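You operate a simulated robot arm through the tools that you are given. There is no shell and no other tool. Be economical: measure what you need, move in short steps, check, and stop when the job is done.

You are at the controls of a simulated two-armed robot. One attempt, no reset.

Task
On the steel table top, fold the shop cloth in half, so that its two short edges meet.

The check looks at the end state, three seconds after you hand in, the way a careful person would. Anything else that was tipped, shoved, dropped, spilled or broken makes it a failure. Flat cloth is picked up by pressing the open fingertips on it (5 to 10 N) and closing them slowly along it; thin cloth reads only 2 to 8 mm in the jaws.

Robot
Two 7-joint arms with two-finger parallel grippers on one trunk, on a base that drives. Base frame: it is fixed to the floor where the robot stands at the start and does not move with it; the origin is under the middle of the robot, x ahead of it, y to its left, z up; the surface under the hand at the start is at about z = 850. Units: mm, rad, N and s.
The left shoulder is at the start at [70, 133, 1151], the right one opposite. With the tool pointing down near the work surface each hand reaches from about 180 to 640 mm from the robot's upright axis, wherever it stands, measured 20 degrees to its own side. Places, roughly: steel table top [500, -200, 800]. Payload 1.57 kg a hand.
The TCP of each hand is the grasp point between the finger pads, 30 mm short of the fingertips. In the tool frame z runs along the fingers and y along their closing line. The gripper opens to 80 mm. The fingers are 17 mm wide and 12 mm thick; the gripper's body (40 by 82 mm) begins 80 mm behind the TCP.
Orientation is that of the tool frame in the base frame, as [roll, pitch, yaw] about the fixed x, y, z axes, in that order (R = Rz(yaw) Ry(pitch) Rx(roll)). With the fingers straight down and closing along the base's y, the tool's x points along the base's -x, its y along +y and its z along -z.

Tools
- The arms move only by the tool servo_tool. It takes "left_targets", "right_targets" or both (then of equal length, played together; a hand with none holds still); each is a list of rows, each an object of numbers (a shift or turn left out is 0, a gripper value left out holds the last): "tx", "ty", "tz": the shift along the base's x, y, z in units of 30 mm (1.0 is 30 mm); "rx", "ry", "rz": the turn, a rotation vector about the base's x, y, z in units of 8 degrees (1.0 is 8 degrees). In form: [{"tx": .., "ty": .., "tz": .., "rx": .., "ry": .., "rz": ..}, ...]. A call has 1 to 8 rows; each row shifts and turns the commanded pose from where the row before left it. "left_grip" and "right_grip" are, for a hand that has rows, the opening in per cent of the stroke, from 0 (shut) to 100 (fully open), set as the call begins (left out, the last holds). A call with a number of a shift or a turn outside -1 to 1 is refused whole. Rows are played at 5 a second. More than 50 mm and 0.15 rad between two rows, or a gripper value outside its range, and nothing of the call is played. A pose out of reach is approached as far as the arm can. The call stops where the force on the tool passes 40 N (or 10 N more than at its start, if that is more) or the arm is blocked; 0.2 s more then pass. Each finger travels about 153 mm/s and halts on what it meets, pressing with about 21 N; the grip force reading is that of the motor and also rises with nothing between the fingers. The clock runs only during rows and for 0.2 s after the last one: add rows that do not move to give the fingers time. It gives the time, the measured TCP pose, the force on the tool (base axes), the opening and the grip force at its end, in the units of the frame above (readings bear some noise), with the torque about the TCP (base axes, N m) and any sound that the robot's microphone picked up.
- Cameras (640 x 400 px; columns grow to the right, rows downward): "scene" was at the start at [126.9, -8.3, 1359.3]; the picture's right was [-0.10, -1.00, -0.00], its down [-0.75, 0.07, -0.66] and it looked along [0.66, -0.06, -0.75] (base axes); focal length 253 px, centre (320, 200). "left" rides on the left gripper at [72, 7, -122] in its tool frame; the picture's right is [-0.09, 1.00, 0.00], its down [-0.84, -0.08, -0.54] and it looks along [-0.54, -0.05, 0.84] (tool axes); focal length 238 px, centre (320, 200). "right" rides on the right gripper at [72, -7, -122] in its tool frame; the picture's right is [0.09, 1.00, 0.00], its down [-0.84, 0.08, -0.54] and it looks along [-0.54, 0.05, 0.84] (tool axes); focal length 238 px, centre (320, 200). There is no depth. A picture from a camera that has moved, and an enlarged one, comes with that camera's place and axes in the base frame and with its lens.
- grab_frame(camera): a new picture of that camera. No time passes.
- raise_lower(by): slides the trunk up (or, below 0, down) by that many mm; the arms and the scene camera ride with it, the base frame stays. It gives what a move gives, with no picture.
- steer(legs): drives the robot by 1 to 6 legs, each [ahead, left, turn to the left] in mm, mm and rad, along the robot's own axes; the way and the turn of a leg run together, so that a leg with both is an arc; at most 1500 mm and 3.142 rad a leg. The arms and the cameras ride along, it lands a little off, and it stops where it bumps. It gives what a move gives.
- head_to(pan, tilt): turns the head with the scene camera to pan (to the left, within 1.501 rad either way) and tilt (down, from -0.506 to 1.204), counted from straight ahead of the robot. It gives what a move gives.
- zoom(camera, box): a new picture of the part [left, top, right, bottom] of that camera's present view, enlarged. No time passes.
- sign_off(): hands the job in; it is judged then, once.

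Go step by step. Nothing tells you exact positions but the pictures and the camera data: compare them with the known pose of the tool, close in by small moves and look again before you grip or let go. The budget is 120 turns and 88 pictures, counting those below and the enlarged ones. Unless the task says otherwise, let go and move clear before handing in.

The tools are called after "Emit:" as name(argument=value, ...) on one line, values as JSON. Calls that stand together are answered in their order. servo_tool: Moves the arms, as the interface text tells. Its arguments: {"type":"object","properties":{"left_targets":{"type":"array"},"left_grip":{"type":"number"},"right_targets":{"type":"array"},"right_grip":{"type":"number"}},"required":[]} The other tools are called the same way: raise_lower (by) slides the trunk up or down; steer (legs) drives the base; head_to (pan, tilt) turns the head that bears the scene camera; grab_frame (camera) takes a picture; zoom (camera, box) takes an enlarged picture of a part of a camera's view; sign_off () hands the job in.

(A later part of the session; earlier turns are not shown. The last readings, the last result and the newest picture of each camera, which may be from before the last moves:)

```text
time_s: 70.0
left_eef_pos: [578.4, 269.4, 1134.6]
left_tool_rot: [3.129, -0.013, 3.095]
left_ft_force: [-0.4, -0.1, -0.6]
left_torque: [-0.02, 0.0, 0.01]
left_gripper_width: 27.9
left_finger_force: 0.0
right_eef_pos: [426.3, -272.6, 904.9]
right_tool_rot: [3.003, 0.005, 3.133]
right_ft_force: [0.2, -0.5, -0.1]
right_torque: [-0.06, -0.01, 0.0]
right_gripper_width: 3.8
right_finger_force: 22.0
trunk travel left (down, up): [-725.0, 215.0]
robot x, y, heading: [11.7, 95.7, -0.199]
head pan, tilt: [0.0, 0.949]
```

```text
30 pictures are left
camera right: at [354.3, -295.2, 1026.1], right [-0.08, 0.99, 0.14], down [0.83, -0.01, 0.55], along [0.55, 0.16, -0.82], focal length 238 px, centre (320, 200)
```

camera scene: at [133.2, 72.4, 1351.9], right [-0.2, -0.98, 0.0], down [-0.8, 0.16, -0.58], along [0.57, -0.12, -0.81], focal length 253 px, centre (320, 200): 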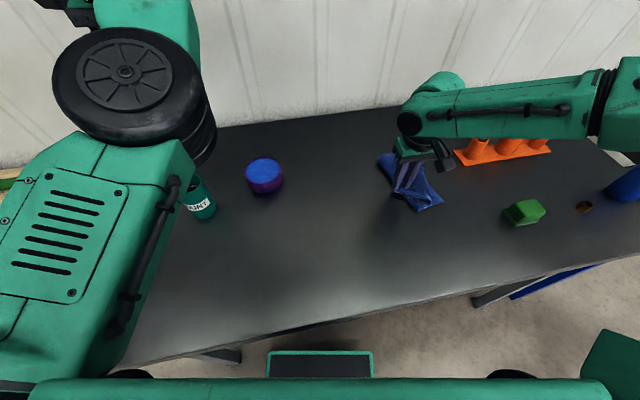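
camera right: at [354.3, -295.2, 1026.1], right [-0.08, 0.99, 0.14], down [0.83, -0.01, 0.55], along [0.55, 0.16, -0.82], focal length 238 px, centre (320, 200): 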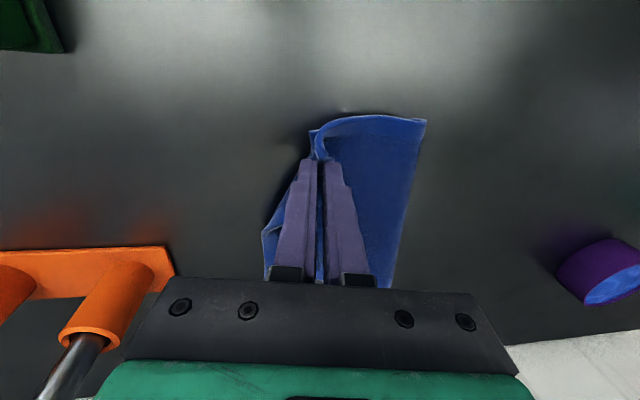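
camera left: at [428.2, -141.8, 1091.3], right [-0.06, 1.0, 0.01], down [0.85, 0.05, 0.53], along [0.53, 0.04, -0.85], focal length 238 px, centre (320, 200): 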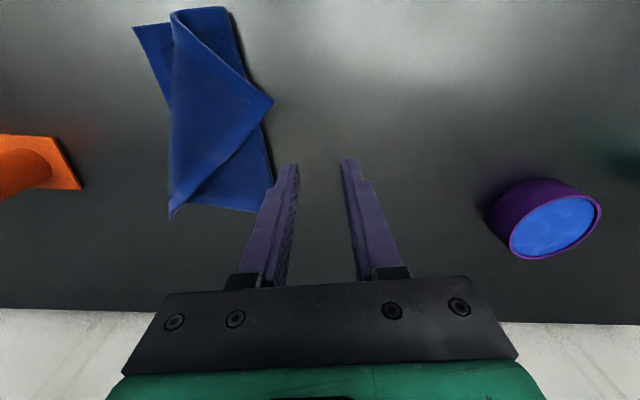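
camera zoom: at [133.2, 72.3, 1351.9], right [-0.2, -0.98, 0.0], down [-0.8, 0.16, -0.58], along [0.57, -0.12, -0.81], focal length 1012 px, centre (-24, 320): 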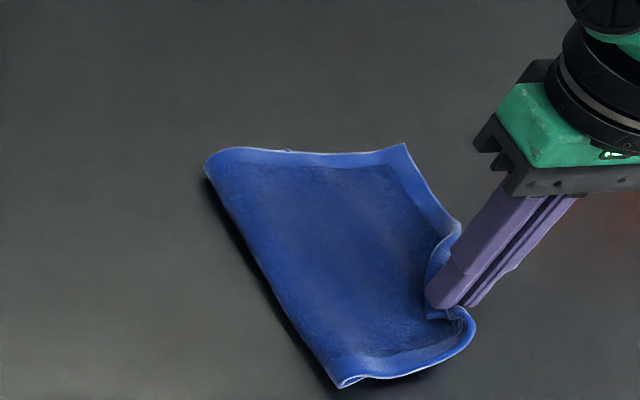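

The half-fold shape is emerging. I'll lower a little, open the jaws and lift off.

Emit:
servo_tool(right_targets=[{"tz": -0.4}, {}])

Emit:
servo_tool(right_targets=[{}, {}, {"tz": 0.5}, {"tz": 1, "rx": -1}, {"tz": 1}, {"tx": -1}, {"tx": -1}], right_grip=35)

Emit:
zoom(camera="scene", box=[350, 120, 462, 220])

```text
time_s: 70.6
left_eef_pos: [577.9, 269.4, 1135.5]
left_tool_rot: [3.129, -0.012, 3.095]
left_ft_force: [-0.4, 0.4, 0.4]
left_torque: [-0.01, 0.0, 0.0]
left_gripper_width: 27.9
left_finger_force: 0.0
right_eef_pos: [427.6, -272.5, 894.6]
right_tool_rot: [3.002, 0.004, 3.131]
right_ft_force: [-0.7, -0.8, 1.0]
right_torque: [-0.05, 0.0, 0.01]
right_gripper_width: 3.8
right_finger_force: 21.2
trunk travel left (down, up): [-725.0, 215.0]
robot x, y, heading: [16.7, 99.0, -0.203]
head pan, tilt: [0.0, 0.949]
```

```text
time_s: 72.2
left_eef_pos: [576.2, 269.9, 1135.9]
left_tool_rot: [3.129, -0.01, 3.097]
left_ft_force: [-0.6, 0.0, 0.2]
left_torque: [-0.01, -0.03, -0.01]
left_gripper_width: 28.1
left_finger_force: 0.1
right_eef_pos: [364.4, -272.9, 968.7]
right_tool_rot: [-3.14, 0.007, 3.131]
right_ft_force: [0.2, 0.2, 0.3]
right_torque: [0.03, -0.04, 0.04]
right_gripper_width: 28.0
right_finger_force: 0.0
trunk travel left (down, up): [-725.0, 215.0]
robot x, y, heading: [16.5, 95.8, -0.198]
head pan, tilt: [0.0, 0.949]
```

```text
4.00 times, centred on (406, 170) of scene
camera zoom: at [131.3, 72.2, 1352.1], right [-0.2, -0.98, 0.0], down [-0.8, 0.16, -0.58], along [0.57, -0.12, -0.81], focal length 1012 px, centre (-24, 320)
```

zoom: 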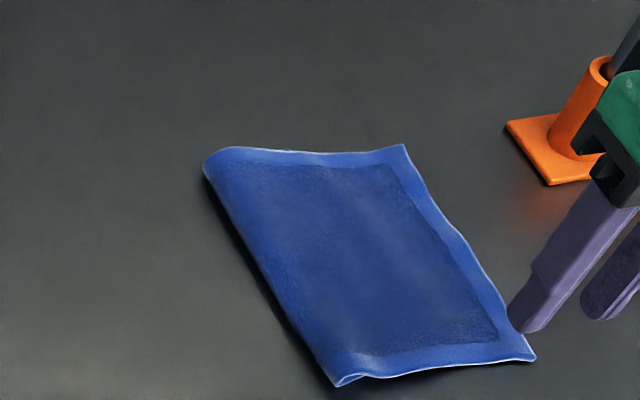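

It's a neat half-fold, but the upper layer overshoots the lower one, which is hidden beneath. I'll take closer views to measure the offset.

Emit:
zoom(camera="scene", box=[392, 150, 456, 220])

Emit:
grab_frame(camera="right")

```text
5.71 times, centred on (424, 185) of scene
camera zoom: at [131.3, 72.2, 1352.1], right [-0.2, -0.98, 0.0], down [-0.8, 0.16, -0.58], along [0.57, -0.12, -0.81], focal length 1446 px, centre (-274, 286)
```

zoom: 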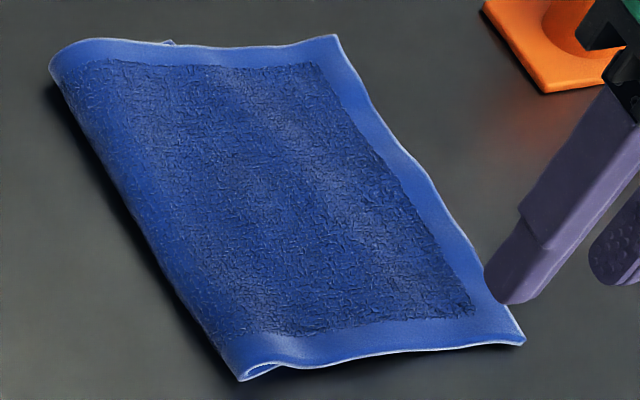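

```text
27 pictures are left
camera right: at [293.4, -278.0, 1092.1], right [-0.08, 1.0, 0.0], down [0.83, 0.07, 0.55], along [0.55, 0.04, -0.84], focal length 238 px, centre (320, 200)
```

right: 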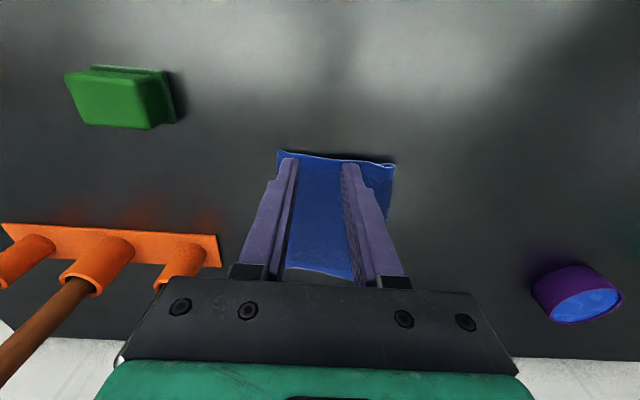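

Upper edge: A≈(567,-322), D≈(388,-320). The lower edge should be near B≈(571,-254), C≈(400,-292), so A must come back about 65 mm and D about 28 mm toward +y. I'll park the right arm high and bring the robot around so the left hand can re-grip A.

Emit:
servo_tool(right_targets=[{"tz": 1}, {"tz": 1}, {"tz": 1}, {"tz": 1}, {"tz": 1}, {"tz": 1, "tx": -1}, {"tx": -1}])

Emit:
steer(legs=[[-21, 0, 0.2], [0, -427, 0]])

Emit:
grab_frame(camera="scene")

Emit:
grab_frame(camera="left")

```text
time_s: 73.8
left_eef_pos: [575.6, 268.9, 1136.1]
left_tool_rot: [3.13, -0.01, 3.096]
left_ft_force: [-0.8, -0.5, 0.6]
left_torque: [-0.01, -0.04, -0.03]
left_gripper_width: 28.0
left_finger_force: 0.1
right_eef_pos: [305.4, -273.3, 1147.7]
right_tool_rot: [3.141, 0.006, 3.132]
right_ft_force: [-0.2, 0.0, -0.6]
right_torque: [0.01, -0.07, 0.03]
right_gripper_width: 27.8
right_finger_force: 0.0
trunk travel left (down, up): [-725.0, 215.0]
robot x, y, heading: [17.5, 97.8, -0.205]
head pan, tilt: [0.0, 0.949]
```

```text
time_s: 77.2
left_eef_pos: [511.8, -49.9, 1134.8]
left_tool_rot: [3.13, -0.011, -2.991]
left_ft_force: [0.1, -0.1, -0.2]
left_torque: [0.03, 0.02, 0.02]
left_gripper_width: 28.1
left_finger_force: 0.0
right_eef_pos: [350.7, -634.7, 1146.6]
right_tool_rot: [-3.141, 0.006, -2.956]
right_ft_force: [0.0, 0.1, 0.3]
right_torque: [0.03, -0.01, -0.02]
right_gripper_width: 28.0
right_finger_force: 0.1
trunk travel left (down, up): [-725.0, 215.0]
robot x, y, heading: [-9.9, -329.1, -0.006]
head pan, tilt: [0.0, 0.949]
```

```text
26 pictures are left
camera scene: at [113.1, -330.2, 1351.9], right [-0.01, -1.0, 0.0], down [-0.81, 0.0, -0.58], along [0.58, 0.0, -0.81], focal length 253 px, centre (320, 200)
```

scene: 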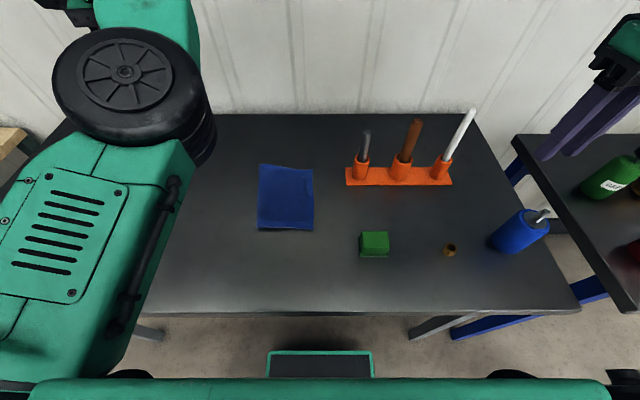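

```text
25 pictures are left
camera left: at [441.8, -56.9, 1257.8], right [-0.06, 1.0, 0.01], down [0.85, 0.04, 0.53], along [0.53, 0.04, -0.85], focal length 238 px, centre (320, 200)
```

left: 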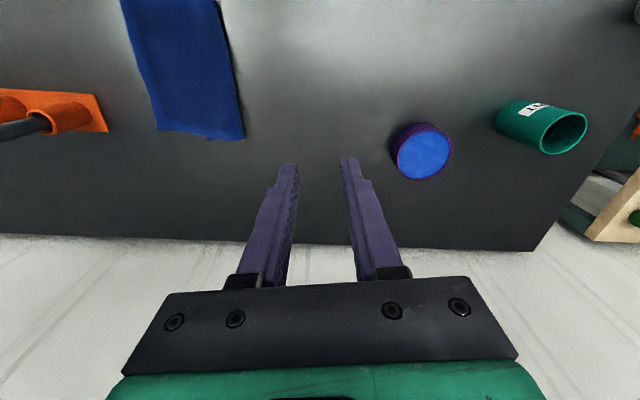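

Good unobstructed view. Zooming in on the cloth.

Emit:
zoom(camera="scene", box=[238, 152, 334, 240])

```text
4.55 times, centred on (286, 196) of scene
camera zoom: at [113.1, -330.2, 1351.9], right [-0.01, -1.0, 0.0], down [-0.81, 0.0, -0.58], along [0.58, 0.0, -0.81], focal length 1150 px, centre (474, 218)
```

zoom: 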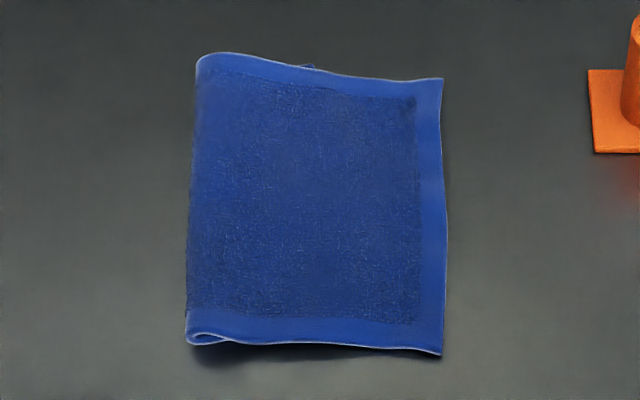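

B peeks out at about (581,-234), putting C near (402,-275), so A must move about (+10,+77) and D about (+14,+39). Those overhanging strips are single layer and easy to pinch. Left hand to above A.

Emit:
servo_tool(left_targets=[{"tx": 0.2, "ty": -1, "tz": -0.8}, {"tx": 0.2, "ty": -1, "tz": -1}, {"tx": 0.2, "ty": -1, "tz": -1}, {"tx": 0.2, "ty": -1, "tz": -1}, {"tx": 0.2, "ty": -1, "tz": -1}, {"tx": 0.2, "ty": -1, "tz": -1}, {"tx": 0.2, "ty": -1, "tz": -0.9}, {"ty": -1, "tz": -0.4}], left_grip=31)

Emit:
grab_frame(camera="left")

```text
time_s: 79.0
left_eef_pos: [565.1, -242.9, 924.5]
left_tool_rot: [3.13, -0.014, -2.992]
left_ft_force: [-0.1, 0.8, -0.3]
left_torque: [0.02, 0.0, 0.03]
left_gripper_width: 24.8
left_finger_force: 0.1
left hand out of reach, approached as far as the arm can: row 1, 2, 3, 4
right_eef_pos: [351.8, -635.8, 1146.0]
right_tool_rot: [-3.141, 0.007, -2.958]
right_ft_force: [-0.5, -0.5, 0.3]
right_torque: [0.03, -0.01, 0.01]
right_gripper_width: 28.1
right_finger_force: 0.1
trunk travel left (down, up): [-725.0, 215.0]
robot x, y, heading: [-7.8, -331.8, -0.003]
head pan, tilt: [0.0, 0.949]
```

```text
23 pictures are left
camera left: at [496.6, -249.7, 1047.0], right [-0.06, 1.0, 0.01], down [0.85, 0.04, 0.53], along [0.53, 0.04, -0.85], focal length 238 px, centre (320, 200)
```

left: 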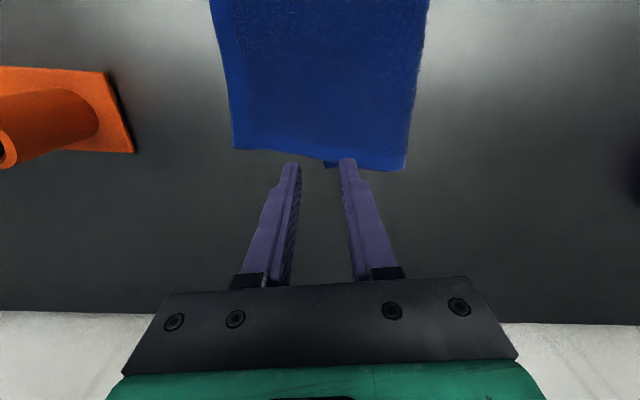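

A at (572,-316) and B at (583,-234) are confirmed. Moving over A and down.

Emit:
servo_tool(left_targets=[{"ty": -0.9}, {"ty": -0.9, "tx": -0.2}, {"tz": -0.7}, {"tz": -0.5}, {}])

Emit:
servo_tool(left_targets=[{"tz": -0.15}, {}])

Emit:
grab_frame(camera="left")

```text
time_s: 80.2
left_eef_pos: [559.5, -298.4, 888.2]
left_tool_rot: [3.129, -0.013, -2.992]
left_ft_force: [-0.2, 1.1, 0.6]
left_torque: [0.0, 0.01, 0.01]
left_gripper_width: 25.0
left_finger_force: 0.0
right_eef_pos: [350.6, -635.7, 1147.4]
right_tool_rot: [-3.141, 0.007, -2.956]
right_ft_force: [0.3, 0.8, -0.1]
right_torque: [-0.01, 0.0, 0.02]
right_gripper_width: 27.8
right_finger_force: 0.0
trunk travel left (down, up): [-725.0, 215.0]
robot x, y, heading: [-5.6, -332.4, -0.003]
head pan, tilt: [0.0, 0.949]
```

```text
time_s: 80.8
left_eef_pos: [560.8, -297.3, 884.4]
left_tool_rot: [3.131, -0.012, -2.993]
left_ft_force: [-0.2, -0.5, 1.5]
left_torque: [0.02, 0.0, -0.01]
left_gripper_width: 24.8
left_finger_force: 0.0
right_eef_pos: [351.6, -635.5, 1147.0]
right_tool_rot: [3.141, 0.008, -2.957]
right_ft_force: [0.5, -0.5, -0.1]
right_torque: [0.02, 0.02, -0.01]
right_gripper_width: 27.9
right_finger_force: 0.1
trunk travel left (down, up): [-725.0, 215.0]
robot x, y, heading: [-4.7, -331.0, -0.005]
head pan, tilt: [0.0, 0.949]
```

```text
22 pictures are left
camera left: at [491.3, -303.8, 1007.2], right [-0.06, 1.0, 0.01], down [0.85, 0.04, 0.53], along [0.53, 0.04, -0.85], focal length 238 px, centre (320, 200)
```

left: 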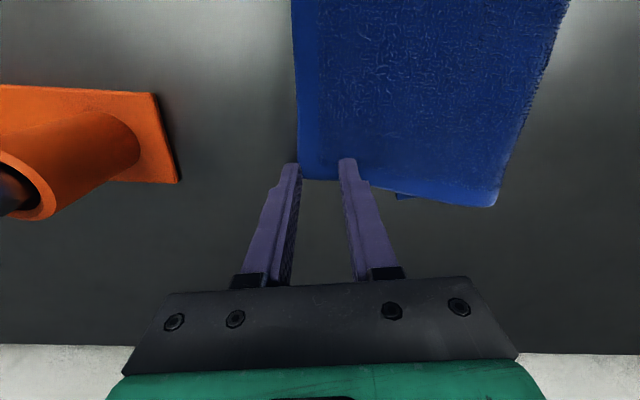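

Well placed at the corner. I'll press to about 8 N and close slowly.

Emit:
servo_tool(left_targets=[{"tz": -0.08}, {}])

Emit:
servo_tool(left_targets=[{}], left_grip=22)

Emit:
servo_tool(left_targets=[{}], left_grip=14)

Emit:
servo_tool(left_targets=[{}], left_grip=7)

Emit:
servo_tool(left_targets=[{}, {}], left_grip=0)

```text
time_s: 81.4
left_eef_pos: [559.9, -298.3, 882.0]
left_tool_rot: [3.129, -0.007, -2.991]
left_ft_force: [0.7, 1.3, 9.5]
left_torque: [0.08, 0.02, -0.02]
left_gripper_width: 24.6
left_finger_force: 0.1
right_eef_pos: [350.0, -637.0, 1148.2]
right_tool_rot: [-3.139, 0.006, -2.956]
right_ft_force: [-0.3, 0.2, -0.6]
right_torque: [-0.01, -0.02, -0.01]
right_gripper_width: 27.9
right_finger_force: 0.0
trunk travel left (down, up): [-725.0, 215.0]
robot x, y, heading: [-9.0, -328.7, -0.008]
head pan, tilt: [0.0, 0.949]
```

```text
time_s: 81.8
left_eef_pos: [560.4, -298.6, 883.4]
left_tool_rot: [3.129, -0.011, -2.993]
left_ft_force: [1.6, 0.2, 10.4]
left_torque: [0.07, 0.0, -0.04]
left_gripper_width: 16.9
left_finger_force: 0.0
right_eef_pos: [350.6, -636.0, 1147.4]
right_tool_rot: [-3.139, 0.008, -2.957]
right_ft_force: [-0.3, -0.6, 0.6]
right_torque: [0.01, 0.03, -0.01]
right_gripper_width: 28.0
right_finger_force: 0.1
trunk travel left (down, up): [-725.0, 215.0]
robot x, y, heading: [-6.5, -330.2, -0.004]
head pan, tilt: [0.0, 0.949]
```

```text
time_s: 82.2
left_eef_pos: [558.8, -299.2, 882.5]
left_tool_rot: [3.129, -0.01, -2.991]
left_ft_force: [1.2, -0.3, 12.4]
left_torque: [0.06, 0.03, 0.04]
left_gripper_width: 10.2
left_finger_force: 0.1
right_eef_pos: [349.2, -636.7, 1148.4]
right_tool_rot: [3.141, 0.007, -2.956]
right_ft_force: [-0.7, -0.2, -0.3]
right_torque: [-0.02, 0.01, -0.02]
right_gripper_width: 28.0
right_finger_force: 0.1
trunk travel left (down, up): [-725.0, 215.0]
robot x, y, heading: [-12.5, -330.0, -0.009]
head pan, tilt: [0.0, 0.949]
```

```text
time_s: 82.6
left_eef_pos: [559.6, -298.9, 883.0]
left_tool_rot: [3.13, -0.011, -2.99]
left_ft_force: [-0.1, 0.5, 12.1]
left_torque: [0.12, 0.01, 0.01]
left_gripper_width: 6.9
left_finger_force: 0.6
right_eef_pos: [349.1, -635.3, 1147.6]
right_tool_rot: [-3.141, 0.009, -2.957]
right_ft_force: [0.8, -0.6, 0.1]
right_torque: [0.0, -0.03, 0.0]
right_gripper_width: 27.7
right_finger_force: 0.1
trunk travel left (down, up): [-725.0, 215.0]
robot x, y, heading: [-9.1, -330.3, -0.004]
head pan, tilt: [0.0, 0.949]
```

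```text
time_s: 83.2
left_eef_pos: [559.3, -298.5, 883.4]
left_tool_rot: [3.129, -0.011, -2.991]
left_ft_force: [-0.7, 0.9, 12.9]
left_torque: [0.06, 0.07, -0.04]
left_gripper_width: 3.7
left_finger_force: 20.8
right_eef_pos: [349.3, -635.8, 1147.7]
right_tool_rot: [-3.14, 0.008, -2.958]
right_ft_force: [-0.8, 0.8, -0.1]
right_torque: [-0.01, 0.02, 0.03]
right_gripper_width: 28.0
right_finger_force: 0.1
trunk travel left (down, up): [-725.0, 215.0]
robot x, y, heading: [-11.7, -330.2, -0.008]
head pan, tilt: [0.0, 0.949]
```

Gripped (3.7 mm). I'll lift, swing past toward +y to let the fold roll outward, then bring the corner back down over B.

Emit:
servo_tool(left_targets=[{"tz": 0.8, "ty": 0.3}, {"tz": 0.8, "ty": 0.8, "tx": 0.1}, {"tz": 0.7, "ty": 0.9, "tx": 0.1}, {"ty": 0.9, "tx": 0.1}, {"ty": 0.9}, {"ty": 0.5}, {}])

Emit:
zoom(camera="scene", box=[228, 142, 344, 240])

```text
time_s: 84.8
left_eef_pos: [570.4, -167.6, 951.1]
left_tool_rot: [3.129, -0.013, -2.992]
left_ft_force: [0.3, -0.2, 0.5]
left_torque: [-0.03, 0.01, 0.01]
left_gripper_width: 3.8
left_finger_force: 20.7
right_eef_pos: [351.1, -636.2, 1146.3]
right_tool_rot: [-3.141, 0.007, -2.956]
right_ft_force: [-0.5, 0.8, 0.1]
right_torque: [0.03, 0.0, 0.02]
right_gripper_width: 28.3
right_finger_force: 0.1
trunk travel left (down, up): [-725.0, 215.0]
robot x, y, heading: [-8.4, -330.8, -0.005]
head pan, tilt: [0.0, 0.949]
```

```text
4.08 times, centred on (286, 191) of scene
camera zoom: at [113.1, -331.6, 1351.9], right [-0.01, -1.0, 0.0], down [-0.81, 0.01, -0.58], along [0.58, 0.0, -0.81], focal length 1033 px, centre (459, 237)
```

zoom: 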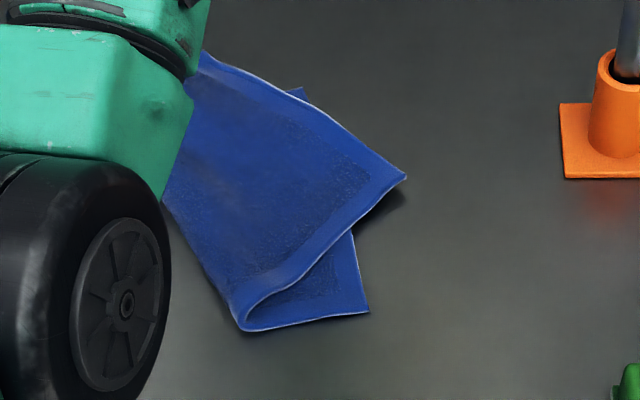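

Lower corners are visible: B≈(590,-228), C≈(420,-280). I'll bring A back over B at grip point (573,-215), lower and look.

Emit:
servo_tool(left_targets=[{"ty": -0.6, "tz": -0.4, "tx": 0.1}, {"ty": -0.6, "tz": -0.5}, {"ty": -0.38, "tz": -0.5}, {"tz": -0.5}, {}])

Emit:
zoom(camera="scene", box=[228, 142, 344, 240])

Emit:
grab_frame(camera="left")

```text
time_s: 86.0
left_eef_pos: [573.0, -216.3, 893.8]
left_tool_rot: [3.13, -0.013, -2.992]
left_ft_force: [-0.3, 0.2, 1.4]
left_torque: [-0.02, 0.01, 0.02]
left_gripper_width: 3.9
left_finger_force: 21.2
right_eef_pos: [351.9, -634.3, 1146.2]
right_tool_rot: [-3.141, 0.006, -2.957]
right_ft_force: [0.7, -0.3, 0.4]
right_torque: [0.01, 0.0, 0.0]
right_gripper_width: 27.9
right_finger_force: 0.1
trunk travel left (down, up): [-725.0, 215.0]
robot x, y, heading: [-11.7, -330.1, -0.007]
head pan, tilt: [0.0, 0.949]
```

```text
4.08 times, centred on (286, 191) of scene
camera zoom: at [112.6, -331.4, 1352.0], right [-0.01, -1.0, 0.0], down [-0.81, 0.01, -0.58], along [0.58, 0.0, -0.81], focal length 1033 px, centre (459, 237)
```

zoom: 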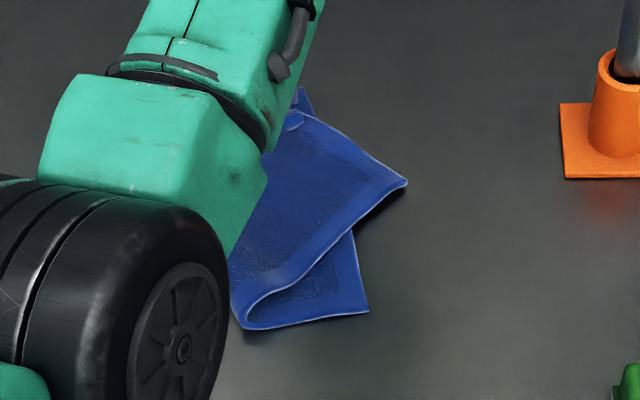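

```text
19 pictures are left
camera left: at [503.2, -222.6, 1017.0], right [-0.06, 1.0, 0.01], down [0.85, 0.04, 0.53], along [0.53, 0.04, -0.85], focal length 238 px, centre (320, 200)
```

left: 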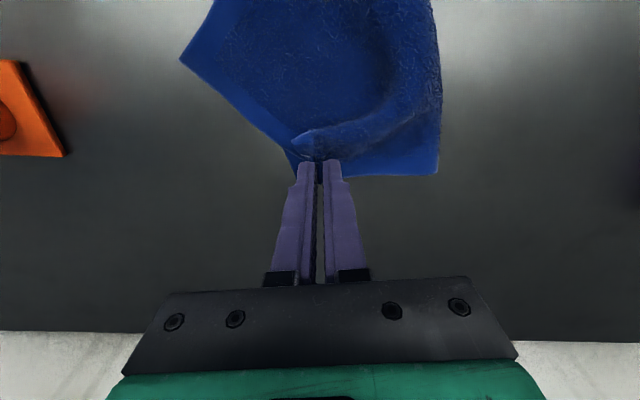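

The far fold line has rolled out to y≈-125, about the half length from B. I'll lower, release and lift off.

Emit:
servo_tool(left_targets=[{"tz": -0.2}, {}])

Emit:
servo_tool(left_targets=[{}, {}, {"tz": 0.5}, {"tz": 1}, {"tz": 1}, {"ty": 1}, {"ty": 1}, {"ty": 1}], left_grip=31)

Emit:
zoom(camera="scene", box=[228, 142, 344, 240])

Emit:
grab_frame(camera="left")

```text
time_s: 86.6
left_eef_pos: [573.0, -217.2, 889.3]
left_tool_rot: [3.129, -0.01, -2.991]
left_ft_force: [0.4, -1.2, 10.2]
left_torque: [-0.05, 0.06, 0.0]
left_gripper_width: 4.0
left_finger_force: 21.4
right_eef_pos: [349.4, -636.1, 1147.1]
right_tool_rot: [-3.14, 0.007, -2.956]
right_ft_force: [1.7, -0.4, 0.6]
right_torque: [-0.01, 0.01, 0.0]
right_gripper_width: 28.0
right_finger_force: 0.1
trunk travel left (down, up): [-725.0, 215.0]
robot x, y, heading: [-8.0, -336.8, -0.003]
head pan, tilt: [0.0, 0.949]
```

```text
time_s: 88.4
left_eef_pos: [573.1, -125.2, 960.4]
left_tool_rot: [3.13, -0.014, -2.989]
left_ft_force: [-0.6, -0.3, 0.4]
left_torque: [-0.03, 0.01, -0.05]
left_gripper_width: 24.3
left_finger_force: 0.0
right_eef_pos: [350.5, -634.6, 1147.3]
right_tool_rot: [-3.14, 0.006, -2.956]
right_ft_force: [-0.2, 0.2, 0.2]
right_torque: [0.0, 0.0, -0.02]
right_gripper_width: 28.0
right_finger_force: 0.1
trunk travel left (down, up): [-725.0, 215.0]
robot x, y, heading: [-9.6, -331.0, -0.005]
head pan, tilt: [0.0, 0.949]
```

```text
4.08 times, centred on (286, 191) of scene
camera zoom: at [113.1, -330.4, 1351.9], right [-0.01, -1.0, 0.0], down [-0.81, 0.0, -0.58], along [0.58, 0.0, -0.81], focal length 1033 px, centre (459, 237)
```

zoom: 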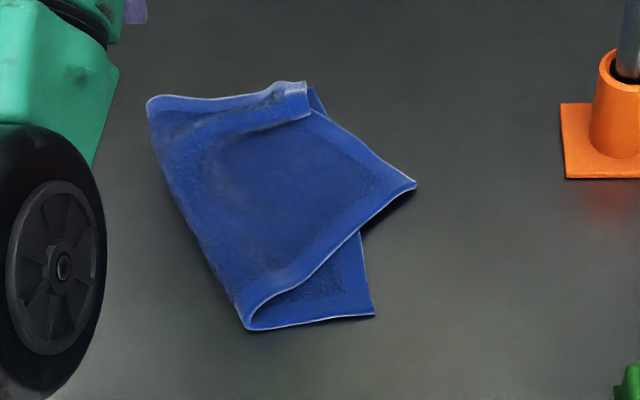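

```text
17 pictures are left
camera left: at [503.7, -131.0, 1084.2], right [-0.06, 1.0, 0.01], down [0.85, 0.04, 0.53], along [0.53, 0.04, -0.85], focal length 238 px, centre (320, 200)
```

left: 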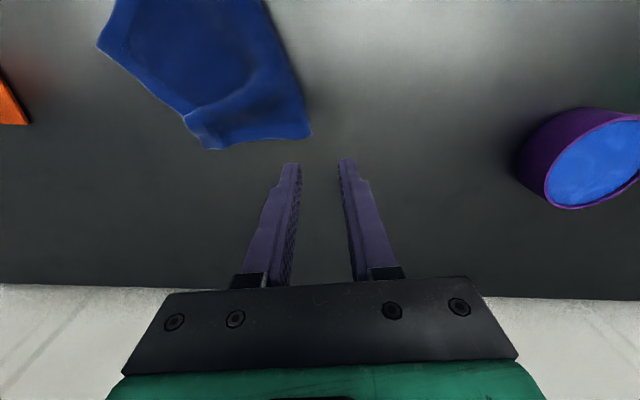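

The A corner is on B with a small slack ridge; D at (504,-303) must go to C (418,-283), and that pull will stretch the ridge out. I'll back the base 58 mm and bring the left hand above D.

Emit:
steer(legs=[[-60, 0, 0]])

Emit:
servo_tool(left_targets=[{"ty": -1}, {"ty": -1}, {"ty": -1}, {"ty": -1}, {"ty": -1, "tx": -0.1}, {"ty": -0.3, "tx": -0.1, "tz": -0.5}, {"tz": -1}, {}])

Emit:
grab_frame(camera="left")

```text
time_s: 89.4
left_eef_pos: [515.9, -126.2, 958.0]
left_tool_rot: [3.128, -0.016, -2.993]
left_ft_force: [-0.6, -0.8, -1.0]
left_torque: [0.02, -0.03, -0.03]
left_gripper_width: 25.0
left_finger_force: 0.1
right_eef_pos: [294.1, -635.8, 1144.7]
right_tool_rot: [3.141, 0.004, -2.957]
right_ft_force: [0.8, -0.8, 0.3]
right_torque: [-0.01, 0.02, 0.01]
right_gripper_width: 28.1
right_finger_force: 0.0
trunk travel left (down, up): [-725.0, 215.0]
robot x, y, heading: [-68.2, -328.8, -0.006]
head pan, tilt: [0.0, 0.949]
```

```text
time_s: 91.2
left_eef_pos: [506.4, -285.2, 916.8]
left_tool_rot: [3.13, -0.013, -2.992]
left_ft_force: [-0.3, 0.7, 0.1]
left_torque: [0.01, -0.01, -0.02]
left_gripper_width: 24.8
left_finger_force: 0.0
right_eef_pos: [290.4, -635.1, 1147.1]
right_tool_rot: [3.141, 0.007, -2.959]
right_ft_force: [-0.8, 0.0, 0.2]
right_torque: [-0.03, -0.05, -0.02]
right_gripper_width: 27.8
right_finger_force: 0.0
trunk travel left (down, up): [-725.0, 215.0]
robot x, y, heading: [-64.4, -330.4, -0.008]
head pan, tilt: [0.0, 0.949]
```

```text
16 pictures are left
camera left: at [436.5, -291.7, 1039.7], right [-0.06, 1.0, 0.01], down [0.85, 0.04, 0.53], along [0.53, 0.04, -0.85], focal length 238 px, centre (320, 200)
```

left: 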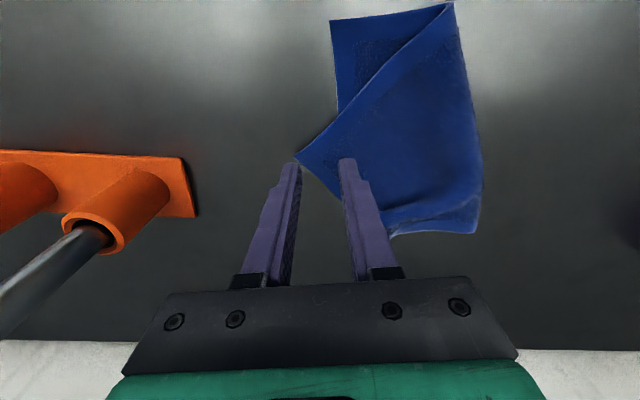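

D sits at about (512,-305), right under the outer finger. Descending to contact.

Emit:
servo_tool(left_targets=[{"tx": 0.1, "ty": 0.07, "tz": -0.6}, {"tz": -0.35}, {}])

Emit:
servo_tool(left_targets=[{"tz": -0.13}, {}])

Emit:
grab_frame(camera="left")

```text
time_s: 92.0
left_eef_pos: [509.3, -283.4, 887.5]
left_tool_rot: [3.13, -0.012, -2.991]
left_ft_force: [0.5, 0.6, 0.7]
left_torque: [0.01, -0.05, -0.02]
left_gripper_width: 24.9
left_finger_force: 0.2
right_eef_pos: [291.7, -635.8, 1146.8]
right_tool_rot: [3.141, 0.008, -2.957]
right_ft_force: [-0.9, -0.6, -0.7]
right_torque: [-0.01, -0.03, -0.02]
right_gripper_width: 28.2
right_finger_force: 0.0
trunk travel left (down, up): [-725.0, 215.0]
robot x, y, heading: [-69.4, -331.3, -0.003]
head pan, tilt: [0.0, 0.949]
```

```text
time_s: 92.6
left_eef_pos: [510.1, -283.0, 884.6]
left_tool_rot: [3.128, -0.01, -2.991]
left_ft_force: [0.9, 0.3, 8.8]
left_torque: [0.16, 0.01, -0.06]
left_gripper_width: 24.9
left_finger_force: 0.2
right_eef_pos: [290.7, -637.0, 1147.3]
right_tool_rot: [-3.141, 0.006, -2.955]
right_ft_force: [-0.1, 0.6, 0.0]
right_torque: [0.0, -0.02, 0.01]
right_gripper_width: 28.3
right_finger_force: 0.1
trunk travel left (down, up): [-725.0, 215.0]
robot x, y, heading: [-66.7, -331.7, -0.004]
head pan, tilt: [0.0, 0.949]
```

```text
15 pictures are left
camera left: at [439.3, -288.9, 1007.9], right [-0.06, 1.0, 0.01], down [0.85, 0.04, 0.53], along [0.53, 0.04, -0.85], focal length 238 px, centre (320, 200)
```

left: 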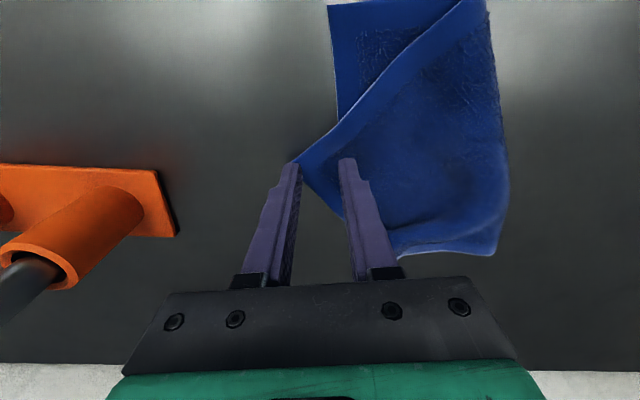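

The inner finger bears more; I'll tilt 5° to level the contact, then press again.

Emit:
servo_tool(left_targets=[{"tz": 0.12}, {"rx": 0.6, "ty": -0.15}, {"tz": -0.12}, {}])

Emit:
servo_tool(left_targets=[{"tz": -0.06}, {}])

```text
time_s: 93.6
left_eef_pos: [510.3, -288.1, 883.9]
left_tool_rot: [3.045, 0.001, -2.991]
left_ft_force: [-0.8, -0.2, 4.9]
left_torque: [0.01, 0.02, 0.01]
left_gripper_width: 24.9
left_finger_force: 0.0
right_eef_pos: [289.4, -635.7, 1147.0]
right_tool_rot: [3.141, 0.007, -2.956]
right_ft_force: [-1.3, 0.1, 1.1]
right_torque: [0.03, 0.0, 0.0]
right_gripper_width: 27.9
right_finger_force: 0.0
trunk travel left (down, up): [-725.0, 215.0]
robot x, y, heading: [-71.0, -330.4, -0.009]
head pan, tilt: [0.0, 0.949]
```

```text
time_s: 94.2
left_eef_pos: [509.0, -287.6, 884.4]
left_tool_rot: [3.048, 0.004, -2.992]
left_ft_force: [1.3, -1.7, 13.6]
left_torque: [-0.17, -0.03, -0.01]
left_gripper_width: 24.7
left_finger_force: 0.3
right_eef_pos: [289.2, -635.9, 1148.2]
right_tool_rot: [3.141, 0.01, -2.957]
right_ft_force: [1.0, -0.5, -0.1]
right_torque: [0.02, -0.03, 0.02]
right_gripper_width: 27.8
right_finger_force: 0.1
trunk travel left (down, up): [-725.0, 215.0]
robot x, y, heading: [-68.2, -329.0, -0.003]
head pan, tilt: [0.0, 0.949]
```

Both fingers bear now. I'll ease slightly and close slowly.

Emit:
servo_tool(left_targets=[{"tz": 0.03}], left_grip=22)

Emit:
servo_tool(left_targets=[{}], left_grip=14)

Emit:
servo_tool(left_targets=[{}], left_grip=7)

Emit:
servo_tool(left_targets=[{}, {}], left_grip=0)

```text
time_s: 94.6
left_eef_pos: [508.9, -285.3, 883.6]
left_tool_rot: [3.047, 0.0, -2.992]
left_ft_force: [-1.0, 0.2, 11.3]
left_torque: [0.04, -0.01, 0.02]
left_gripper_width: 16.1
left_finger_force: 0.1
right_eef_pos: [290.1, -635.9, 1147.8]
right_tool_rot: [-3.141, 0.007, -2.956]
right_ft_force: [-1.0, 0.3, -0.3]
right_torque: [-0.02, 0.02, -0.01]
right_gripper_width: 28.0
right_finger_force: 0.0
trunk travel left (down, up): [-725.0, 215.0]
robot x, y, heading: [-66.3, -329.4, -0.002]
head pan, tilt: [0.0, 0.949]
```

```text
time_s: 95.0
left_eef_pos: [508.3, -287.5, 884.1]
left_tool_rot: [3.046, 0.003, -2.99]
left_ft_force: [-0.5, 0.1, 9.6]
left_torque: [0.05, 0.02, 0.03]
left_gripper_width: 9.8
left_finger_force: 0.0
right_eef_pos: [289.5, -635.3, 1146.8]
right_tool_rot: [-3.141, 0.009, -2.956]
right_ft_force: [0.7, -0.8, 0.5]
right_torque: [-0.02, 0.03, 0.0]
right_gripper_width: 28.3
right_finger_force: 0.2
trunk travel left (down, up): [-725.0, 215.0]
robot x, y, heading: [-69.3, -334.9, -0.0]
head pan, tilt: [0.0, 0.949]
```

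```text
time_s: 95.4
left_eef_pos: [509.6, -287.5, 882.5]
left_tool_rot: [3.045, 0.001, -2.992]
left_ft_force: [-1.2, 0.0, 9.4]
left_torque: [0.08, 0.01, -0.01]
left_gripper_width: 5.2
left_finger_force: 0.1
right_eef_pos: [289.6, -634.8, 1148.3]
right_tool_rot: [3.141, 0.009, -2.956]
right_ft_force: [-0.3, 0.0, 0.1]
right_torque: [0.0, -0.01, 0.0]
right_gripper_width: 28.0
right_finger_force: 0.2
trunk travel left (down, up): [-725.0, 215.0]
robot x, y, heading: [-66.7, -330.4, -0.006]
head pan, tilt: [0.0, 0.949]
```

```text
time_s: 96.0
left_eef_pos: [508.8, -286.0, 884.3]
left_tool_rot: [3.047, 0.002, -2.99]
left_ft_force: [-1.4, 0.6, 10.2]
left_torque: [0.08, 0.01, 0.03]
left_gripper_width: 0.0
left_finger_force: 21.2
right_eef_pos: [289.7, -634.9, 1148.1]
right_tool_rot: [-3.141, 0.008, -2.956]
right_ft_force: [-0.9, -0.4, 0.3]
right_torque: [-0.03, 0.0, 0.01]
right_gripper_width: 27.9
right_finger_force: 0.0
trunk travel left (down, up): [-725.0, 215.0]
robot x, y, heading: [-65.8, -327.0, -0.002]
head pan, tilt: [0.0, 0.949]
```

That closed on nothing. I'll lift, reopen and look.

Emit:
servo_tool(left_targets=[{"tz": 0.7}, {}], left_grip=31)

Emit:
grab_frame(camera="left")

```text
time_s: 96.6
left_eef_pos: [510.3, -286.3, 904.4]
left_tool_rot: [3.047, 0.001, -2.991]
left_ft_force: [0.0, -0.8, 0.1]
left_torque: [-0.04, 0.0, 0.0]
left_gripper_width: 24.7
left_finger_force: 0.1
right_eef_pos: [290.2, -635.0, 1147.5]
right_tool_rot: [-3.141, 0.009, -2.956]
right_ft_force: [0.4, 0.3, -0.7]
right_torque: [-0.01, -0.02, -0.01]
right_gripper_width: 27.8
right_finger_force: 0.2
trunk travel left (down, up): [-725.0, 215.0]
robot x, y, heading: [-66.4, -330.4, -0.002]
head pan, tilt: [0.0, 0.949]
```

```text
14 pictures are left
camera left: at [440.4, -302.5, 1026.1], right [-0.06, 0.99, 0.09], down [0.85, 0.0, 0.53], along [0.53, 0.11, -0.84], focal length 238 px, centre (320, 200)
```

left: 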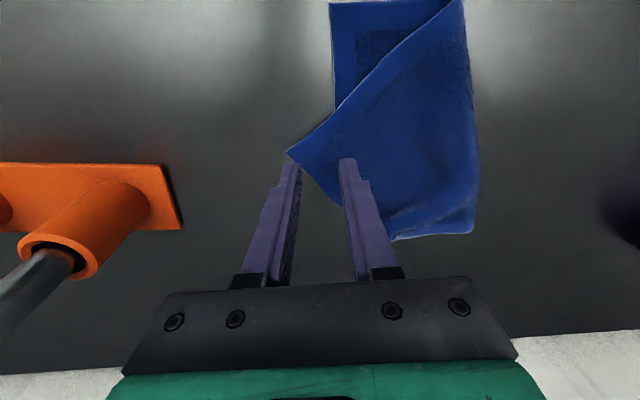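

D's apex is at about (505,-307), so the fingers were off the edge. I'll shift by (-9,+9) so both land on the flap.

Emit:
servo_tool(left_targets=[{"tx": -0.33, "ty": 0.27}, {"tz": -0.5}, {"tz": -0.15}, {}])

Emit:
grab_frame(camera="left")

```text
time_s: 97.6
left_eef_pos: [500.8, -277.9, 884.4]
left_tool_rot: [3.045, 0.001, -2.99]
left_ft_force: [-0.5, 1.1, 6.3]
left_torque: [0.02, 0.0, 0.01]
left_gripper_width: 24.7
left_finger_force: 0.0
right_eef_pos: [291.1, -634.8, 1147.1]
right_tool_rot: [-3.141, 0.007, -2.955]
right_ft_force: [-0.2, 0.0, 0.3]
right_torque: [-0.02, -0.03, 0.01]
right_gripper_width: 28.0
right_finger_force: 0.1
trunk travel left (down, up): [-725.0, 215.0]
robot x, y, heading: [-72.5, -332.1, -0.008]
head pan, tilt: [0.0, 0.949]
```

```text
13 pictures are left
camera left: at [430.9, -294.3, 1007.3], right [-0.06, 0.99, 0.09], down [0.85, 0.0, 0.53], along [0.53, 0.11, -0.84], focal length 238 px, centre (320, 200)
```

left: 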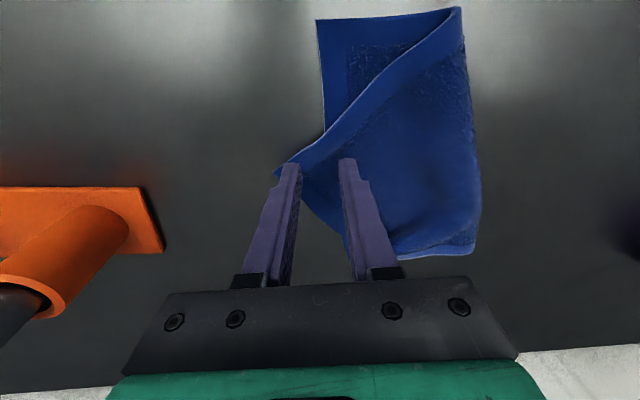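

Both fingers are on the flap with even contact. A bit more pressure, then I'll close.

Emit:
servo_tool(left_targets=[{"tz": -0.04}], left_grip=24)

Emit:
servo_tool(left_targets=[{}], left_grip=16)

Emit:
servo_tool(left_targets=[{}], left_grip=9)

Emit:
servo_tool(left_targets=[{}, {}], left_grip=0)

```text
time_s: 98.0
left_eef_pos: [500.8, -279.2, 885.1]
left_tool_rot: [3.048, 0.002, -2.991]
left_ft_force: [0.6, 0.1, 9.5]
left_torque: [-0.02, -0.06, 0.01]
left_gripper_width: 18.4
left_finger_force: 0.0
right_eef_pos: [290.4, -636.0, 1147.5]
right_tool_rot: [3.141, 0.007, -2.956]
right_ft_force: [-0.1, 0.2, -1.1]
right_torque: [-0.02, 0.0, 0.0]
right_gripper_width: 27.9
right_finger_force: 0.0
trunk travel left (down, up): [-725.0, 215.0]
robot x, y, heading: [-68.8, -326.9, -0.002]
head pan, tilt: [0.0, 0.949]
```

```text
time_s: 98.4
left_eef_pos: [498.6, -278.5, 883.5]
left_tool_rot: [3.048, 0.001, -2.992]
left_ft_force: [1.0, 0.2, 11.5]
left_torque: [0.05, -0.02, -0.01]
left_gripper_width: 12.0
left_finger_force: 0.0
right_eef_pos: [289.0, -636.0, 1147.8]
right_tool_rot: [-3.14, 0.007, -2.957]
right_ft_force: [0.2, -0.6, 0.2]
right_torque: [0.01, 0.01, 0.0]
right_gripper_width: 28.2
right_finger_force: 0.0
trunk travel left (down, up): [-725.0, 215.0]
robot x, y, heading: [-67.0, -328.5, -0.011]
head pan, tilt: [0.0, 0.949]
```

```text
time_s: 98.8
left_eef_pos: [499.9, -279.1, 884.6]
left_tool_rot: [3.048, 0.001, -2.992]
left_ft_force: [1.6, 0.2, 12.8]
left_torque: [0.08, -0.02, -0.03]
left_gripper_width: 8.0
left_finger_force: 0.3
right_eef_pos: [290.0, -635.4, 1147.7]
right_tool_rot: [-3.141, 0.009, -2.956]
right_ft_force: [-0.5, -0.7, 0.4]
right_torque: [-0.04, -0.04, 0.04]
right_gripper_width: 27.9
right_finger_force: 0.1
trunk travel left (down, up): [-725.0, 215.0]
robot x, y, heading: [-66.6, -329.9, -0.001]
head pan, tilt: [0.0, 0.949]
```

```text
time_s: 99.4
left_eef_pos: [499.7, -278.5, 883.5]
left_tool_rot: [3.047, 0.001, -2.989]
left_ft_force: [3.1, -0.3, 12.5]
left_torque: [0.07, -0.05, 0.0]
left_gripper_width: 3.6
left_finger_force: 21.2
right_eef_pos: [290.4, -635.4, 1146.7]
right_tool_rot: [-3.139, 0.008, -2.956]
right_ft_force: [0.0, -0.3, -0.6]
right_torque: [0.03, -0.03, -0.03]
right_gripper_width: 28.0
right_finger_force: 0.1
trunk travel left (down, up): [-725.0, 215.0]
robot x, y, heading: [-70.8, -331.5, -0.004]
head pan, tilt: [0.0, 0.949]
```

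Gripped (3.6 mm). I'll lift and swing toward +y, then back the base 76 mm to carry D toward C.

Emit:
servo_tool(left_targets=[{"tz": 0.8}, {"tz": 0.7, "ty": 0.4}, {"tz": 0.4, "ty": 0.7}, {"ty": 0.7}])

Emit:
steer(legs=[[-76, 0, 0]])

Emit:
zoom(camera="scene", box=[228, 110, 344, 210])

```text
time_s: 100.4
left_eef_pos: [499.6, -225.5, 938.6]
left_tool_rot: [3.047, -0.001, -2.99]
left_ft_force: [-0.9, 0.5, 0.8]
left_torque: [-0.03, 0.01, -0.01]
left_gripper_width: 3.3
left_finger_force: 21.4
right_eef_pos: [291.4, -634.0, 1146.2]
right_tool_rot: [-3.141, 0.006, -2.957]
right_ft_force: [0.4, 0.7, 0.4]
right_torque: [0.03, 0.01, -0.01]
right_gripper_width: 27.9
right_finger_force: 0.2
trunk travel left (down, up): [-725.0, 215.0]
robot x, y, heading: [-70.2, -330.7, -0.012]
head pan, tilt: [0.0, 0.949]
```

```text
time_s: 101.4
left_eef_pos: [426.9, -225.3, 938.1]
left_tool_rot: [3.046, -0.001, -2.992]
left_ft_force: [-0.5, -0.7, 0.2]
left_torque: [0.01, 0.02, -0.03]
left_gripper_width: 3.6
left_finger_force: 21.1
right_eef_pos: [218.8, -635.0, 1146.3]
right_tool_rot: [3.14, 0.005, -2.957]
right_ft_force: [0.3, 0.4, 0.2]
right_torque: [0.01, -0.01, -0.01]
right_gripper_width: 28.1
right_finger_force: 0.0
trunk travel left (down, up): [-725.0, 215.0]
robot x, y, heading: [-144.3, -330.6, -0.011]
head pan, tilt: [0.0, 0.949]
```

```text
4.00 times, centred on (286, 160) of scene
camera zoom: at [-19.0, -330.4, 1351.6], right [-0.01, -1.0, 0.0], down [-0.81, 0.0, -0.58], along [0.58, 0.0, -0.81], focal length 1012 px, centre (456, 360)
```

zoom: 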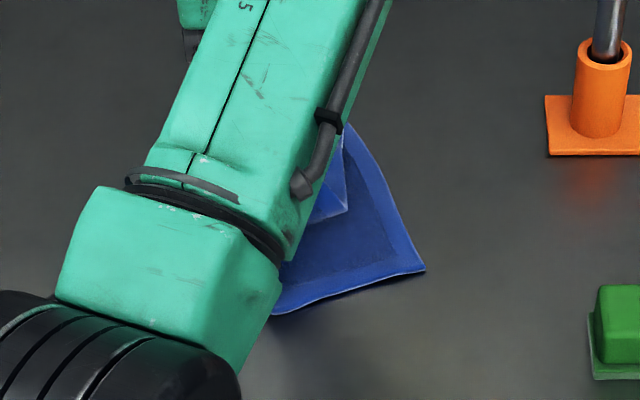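

The arm blocks part of the view, so I'll check from the left wrist camera.

Emit:
grab_frame(camera="left")

```text
11 pictures are left
camera left: at [357.3, -241.0, 1060.3], right [-0.06, 0.99, 0.09], down [0.85, 0.0, 0.53], along [0.53, 0.11, -0.84], focal length 238 px, centre (320, 200)
```

left: 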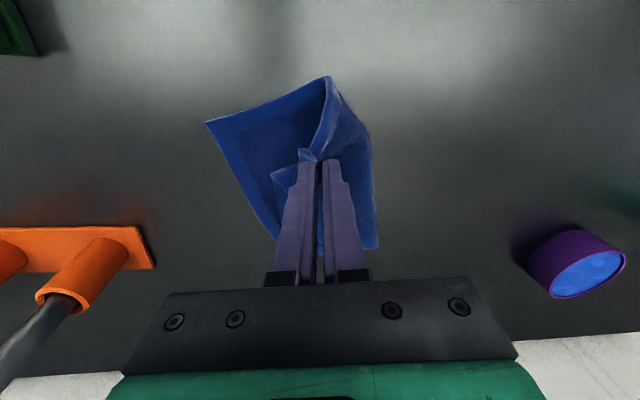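

The lower sheet has turned a little: C is now at (411,-311), with B near (580,-244). So the grip point goes to about (414,-283): back 14 mm with the base, then right and down.

Emit:
steer(legs=[[-14, 0, 0]])

Emit:
servo_tool(left_targets=[{"ty": -0.5}, {"ty": -0.6, "tz": -0.2}, {"ty": -0.5, "tz": -0.4}, {"ty": -0.3, "tz": -0.5}, {"tz": -0.3}, {}])

Emit:
grab_frame(camera="left")

```text
time_s: 102.2
left_eef_pos: [412.5, -225.1, 938.0]
left_tool_rot: [3.046, -0.002, -2.992]
left_ft_force: [-0.4, 1.1, 0.1]
left_torque: [-0.02, -0.01, 0.04]
left_gripper_width: 3.2
left_finger_force: 21.0
right_eef_pos: [204.9, -634.5, 1146.2]
right_tool_rot: [-3.141, 0.006, -2.955]
right_ft_force: [-0.2, 0.5, 0.0]
right_torque: [-0.02, 0.02, 0.0]
right_gripper_width: 27.7
right_finger_force: 0.1
trunk travel left (down, up): [-725.0, 215.0]
robot x, y, heading: [-159.5, -325.1, -0.003]
head pan, tilt: [0.0, 0.949]
```

```text
time_s: 103.6
left_eef_pos: [409.9, -282.5, 896.8]
left_tool_rot: [3.046, 0.0, -2.991]
left_ft_force: [0.2, 0.8, 0.4]
left_torque: [-0.02, -0.01, 0.02]
left_gripper_width: 3.3
left_finger_force: 20.8
right_eef_pos: [202.0, -635.4, 1146.2]
right_tool_rot: [-3.141, 0.004, -2.957]
right_ft_force: [-0.5, -0.3, 0.7]
right_torque: [-0.03, 0.0, 0.0]
right_gripper_width: 28.2
right_finger_force: 0.0
trunk travel left (down, up): [-725.0, 215.0]
robot x, y, heading: [-160.3, -330.8, -0.006]
head pan, tilt: [0.0, 0.949]
```

```text
10 pictures are left
camera left: at [340.3, -297.9, 1018.7], right [-0.06, 0.99, 0.09], down [0.85, 0.0, 0.53], along [0.53, 0.11, -0.84], focal length 238 px, centre (320, 200)
```

left: 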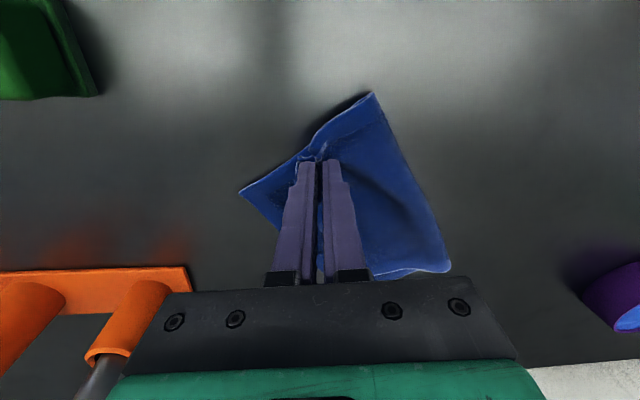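

The near fold has formed at (361,-245), about the half length from C≈(436,-340). I'll move D a further (+17,-24) toward C, lower and look.

Emit:
servo_tool(left_targets=[{"tx": 0.3, "ty": -0.4}, {"tx": 0.27, "ty": -0.4, "tz": -0.1}, {}])

Emit:
grab_frame(camera="left")

```text
time_s: 104.4
left_eef_pos: [419.3, -293.9, 896.3]
left_tool_rot: [3.047, 0.0, -2.993]
left_ft_force: [-0.3, -0.5, 0.3]
left_torque: [-0.05, 0.03, 0.04]
left_gripper_width: 3.5
left_finger_force: 20.7
left hand out of reach, approached as far as the arm can: row 2
right_eef_pos: [202.7, -634.5, 1146.3]
right_tool_rot: [-3.14, 0.006, -2.957]
right_ft_force: [-0.7, 0.1, 0.1]
right_torque: [0.02, -0.01, -0.02]
right_gripper_width: 27.9
right_finger_force: 0.0
trunk travel left (down, up): [-725.0, 215.0]
robot x, y, heading: [-155.6, -329.9, -0.007]
head pan, tilt: [0.0, 0.949]
```

```text
9 pictures are left
camera left: at [349.7, -310.2, 1018.5], right [-0.06, 0.99, 0.09], down [0.85, 0.0, 0.53], along [0.53, 0.11, -0.84], focal length 238 px, centre (320, 200)
```

left: 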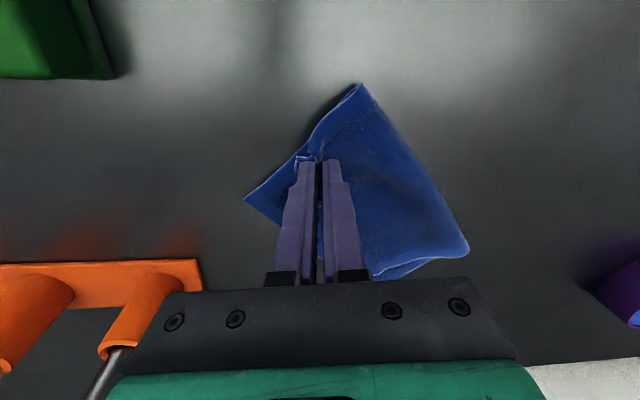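

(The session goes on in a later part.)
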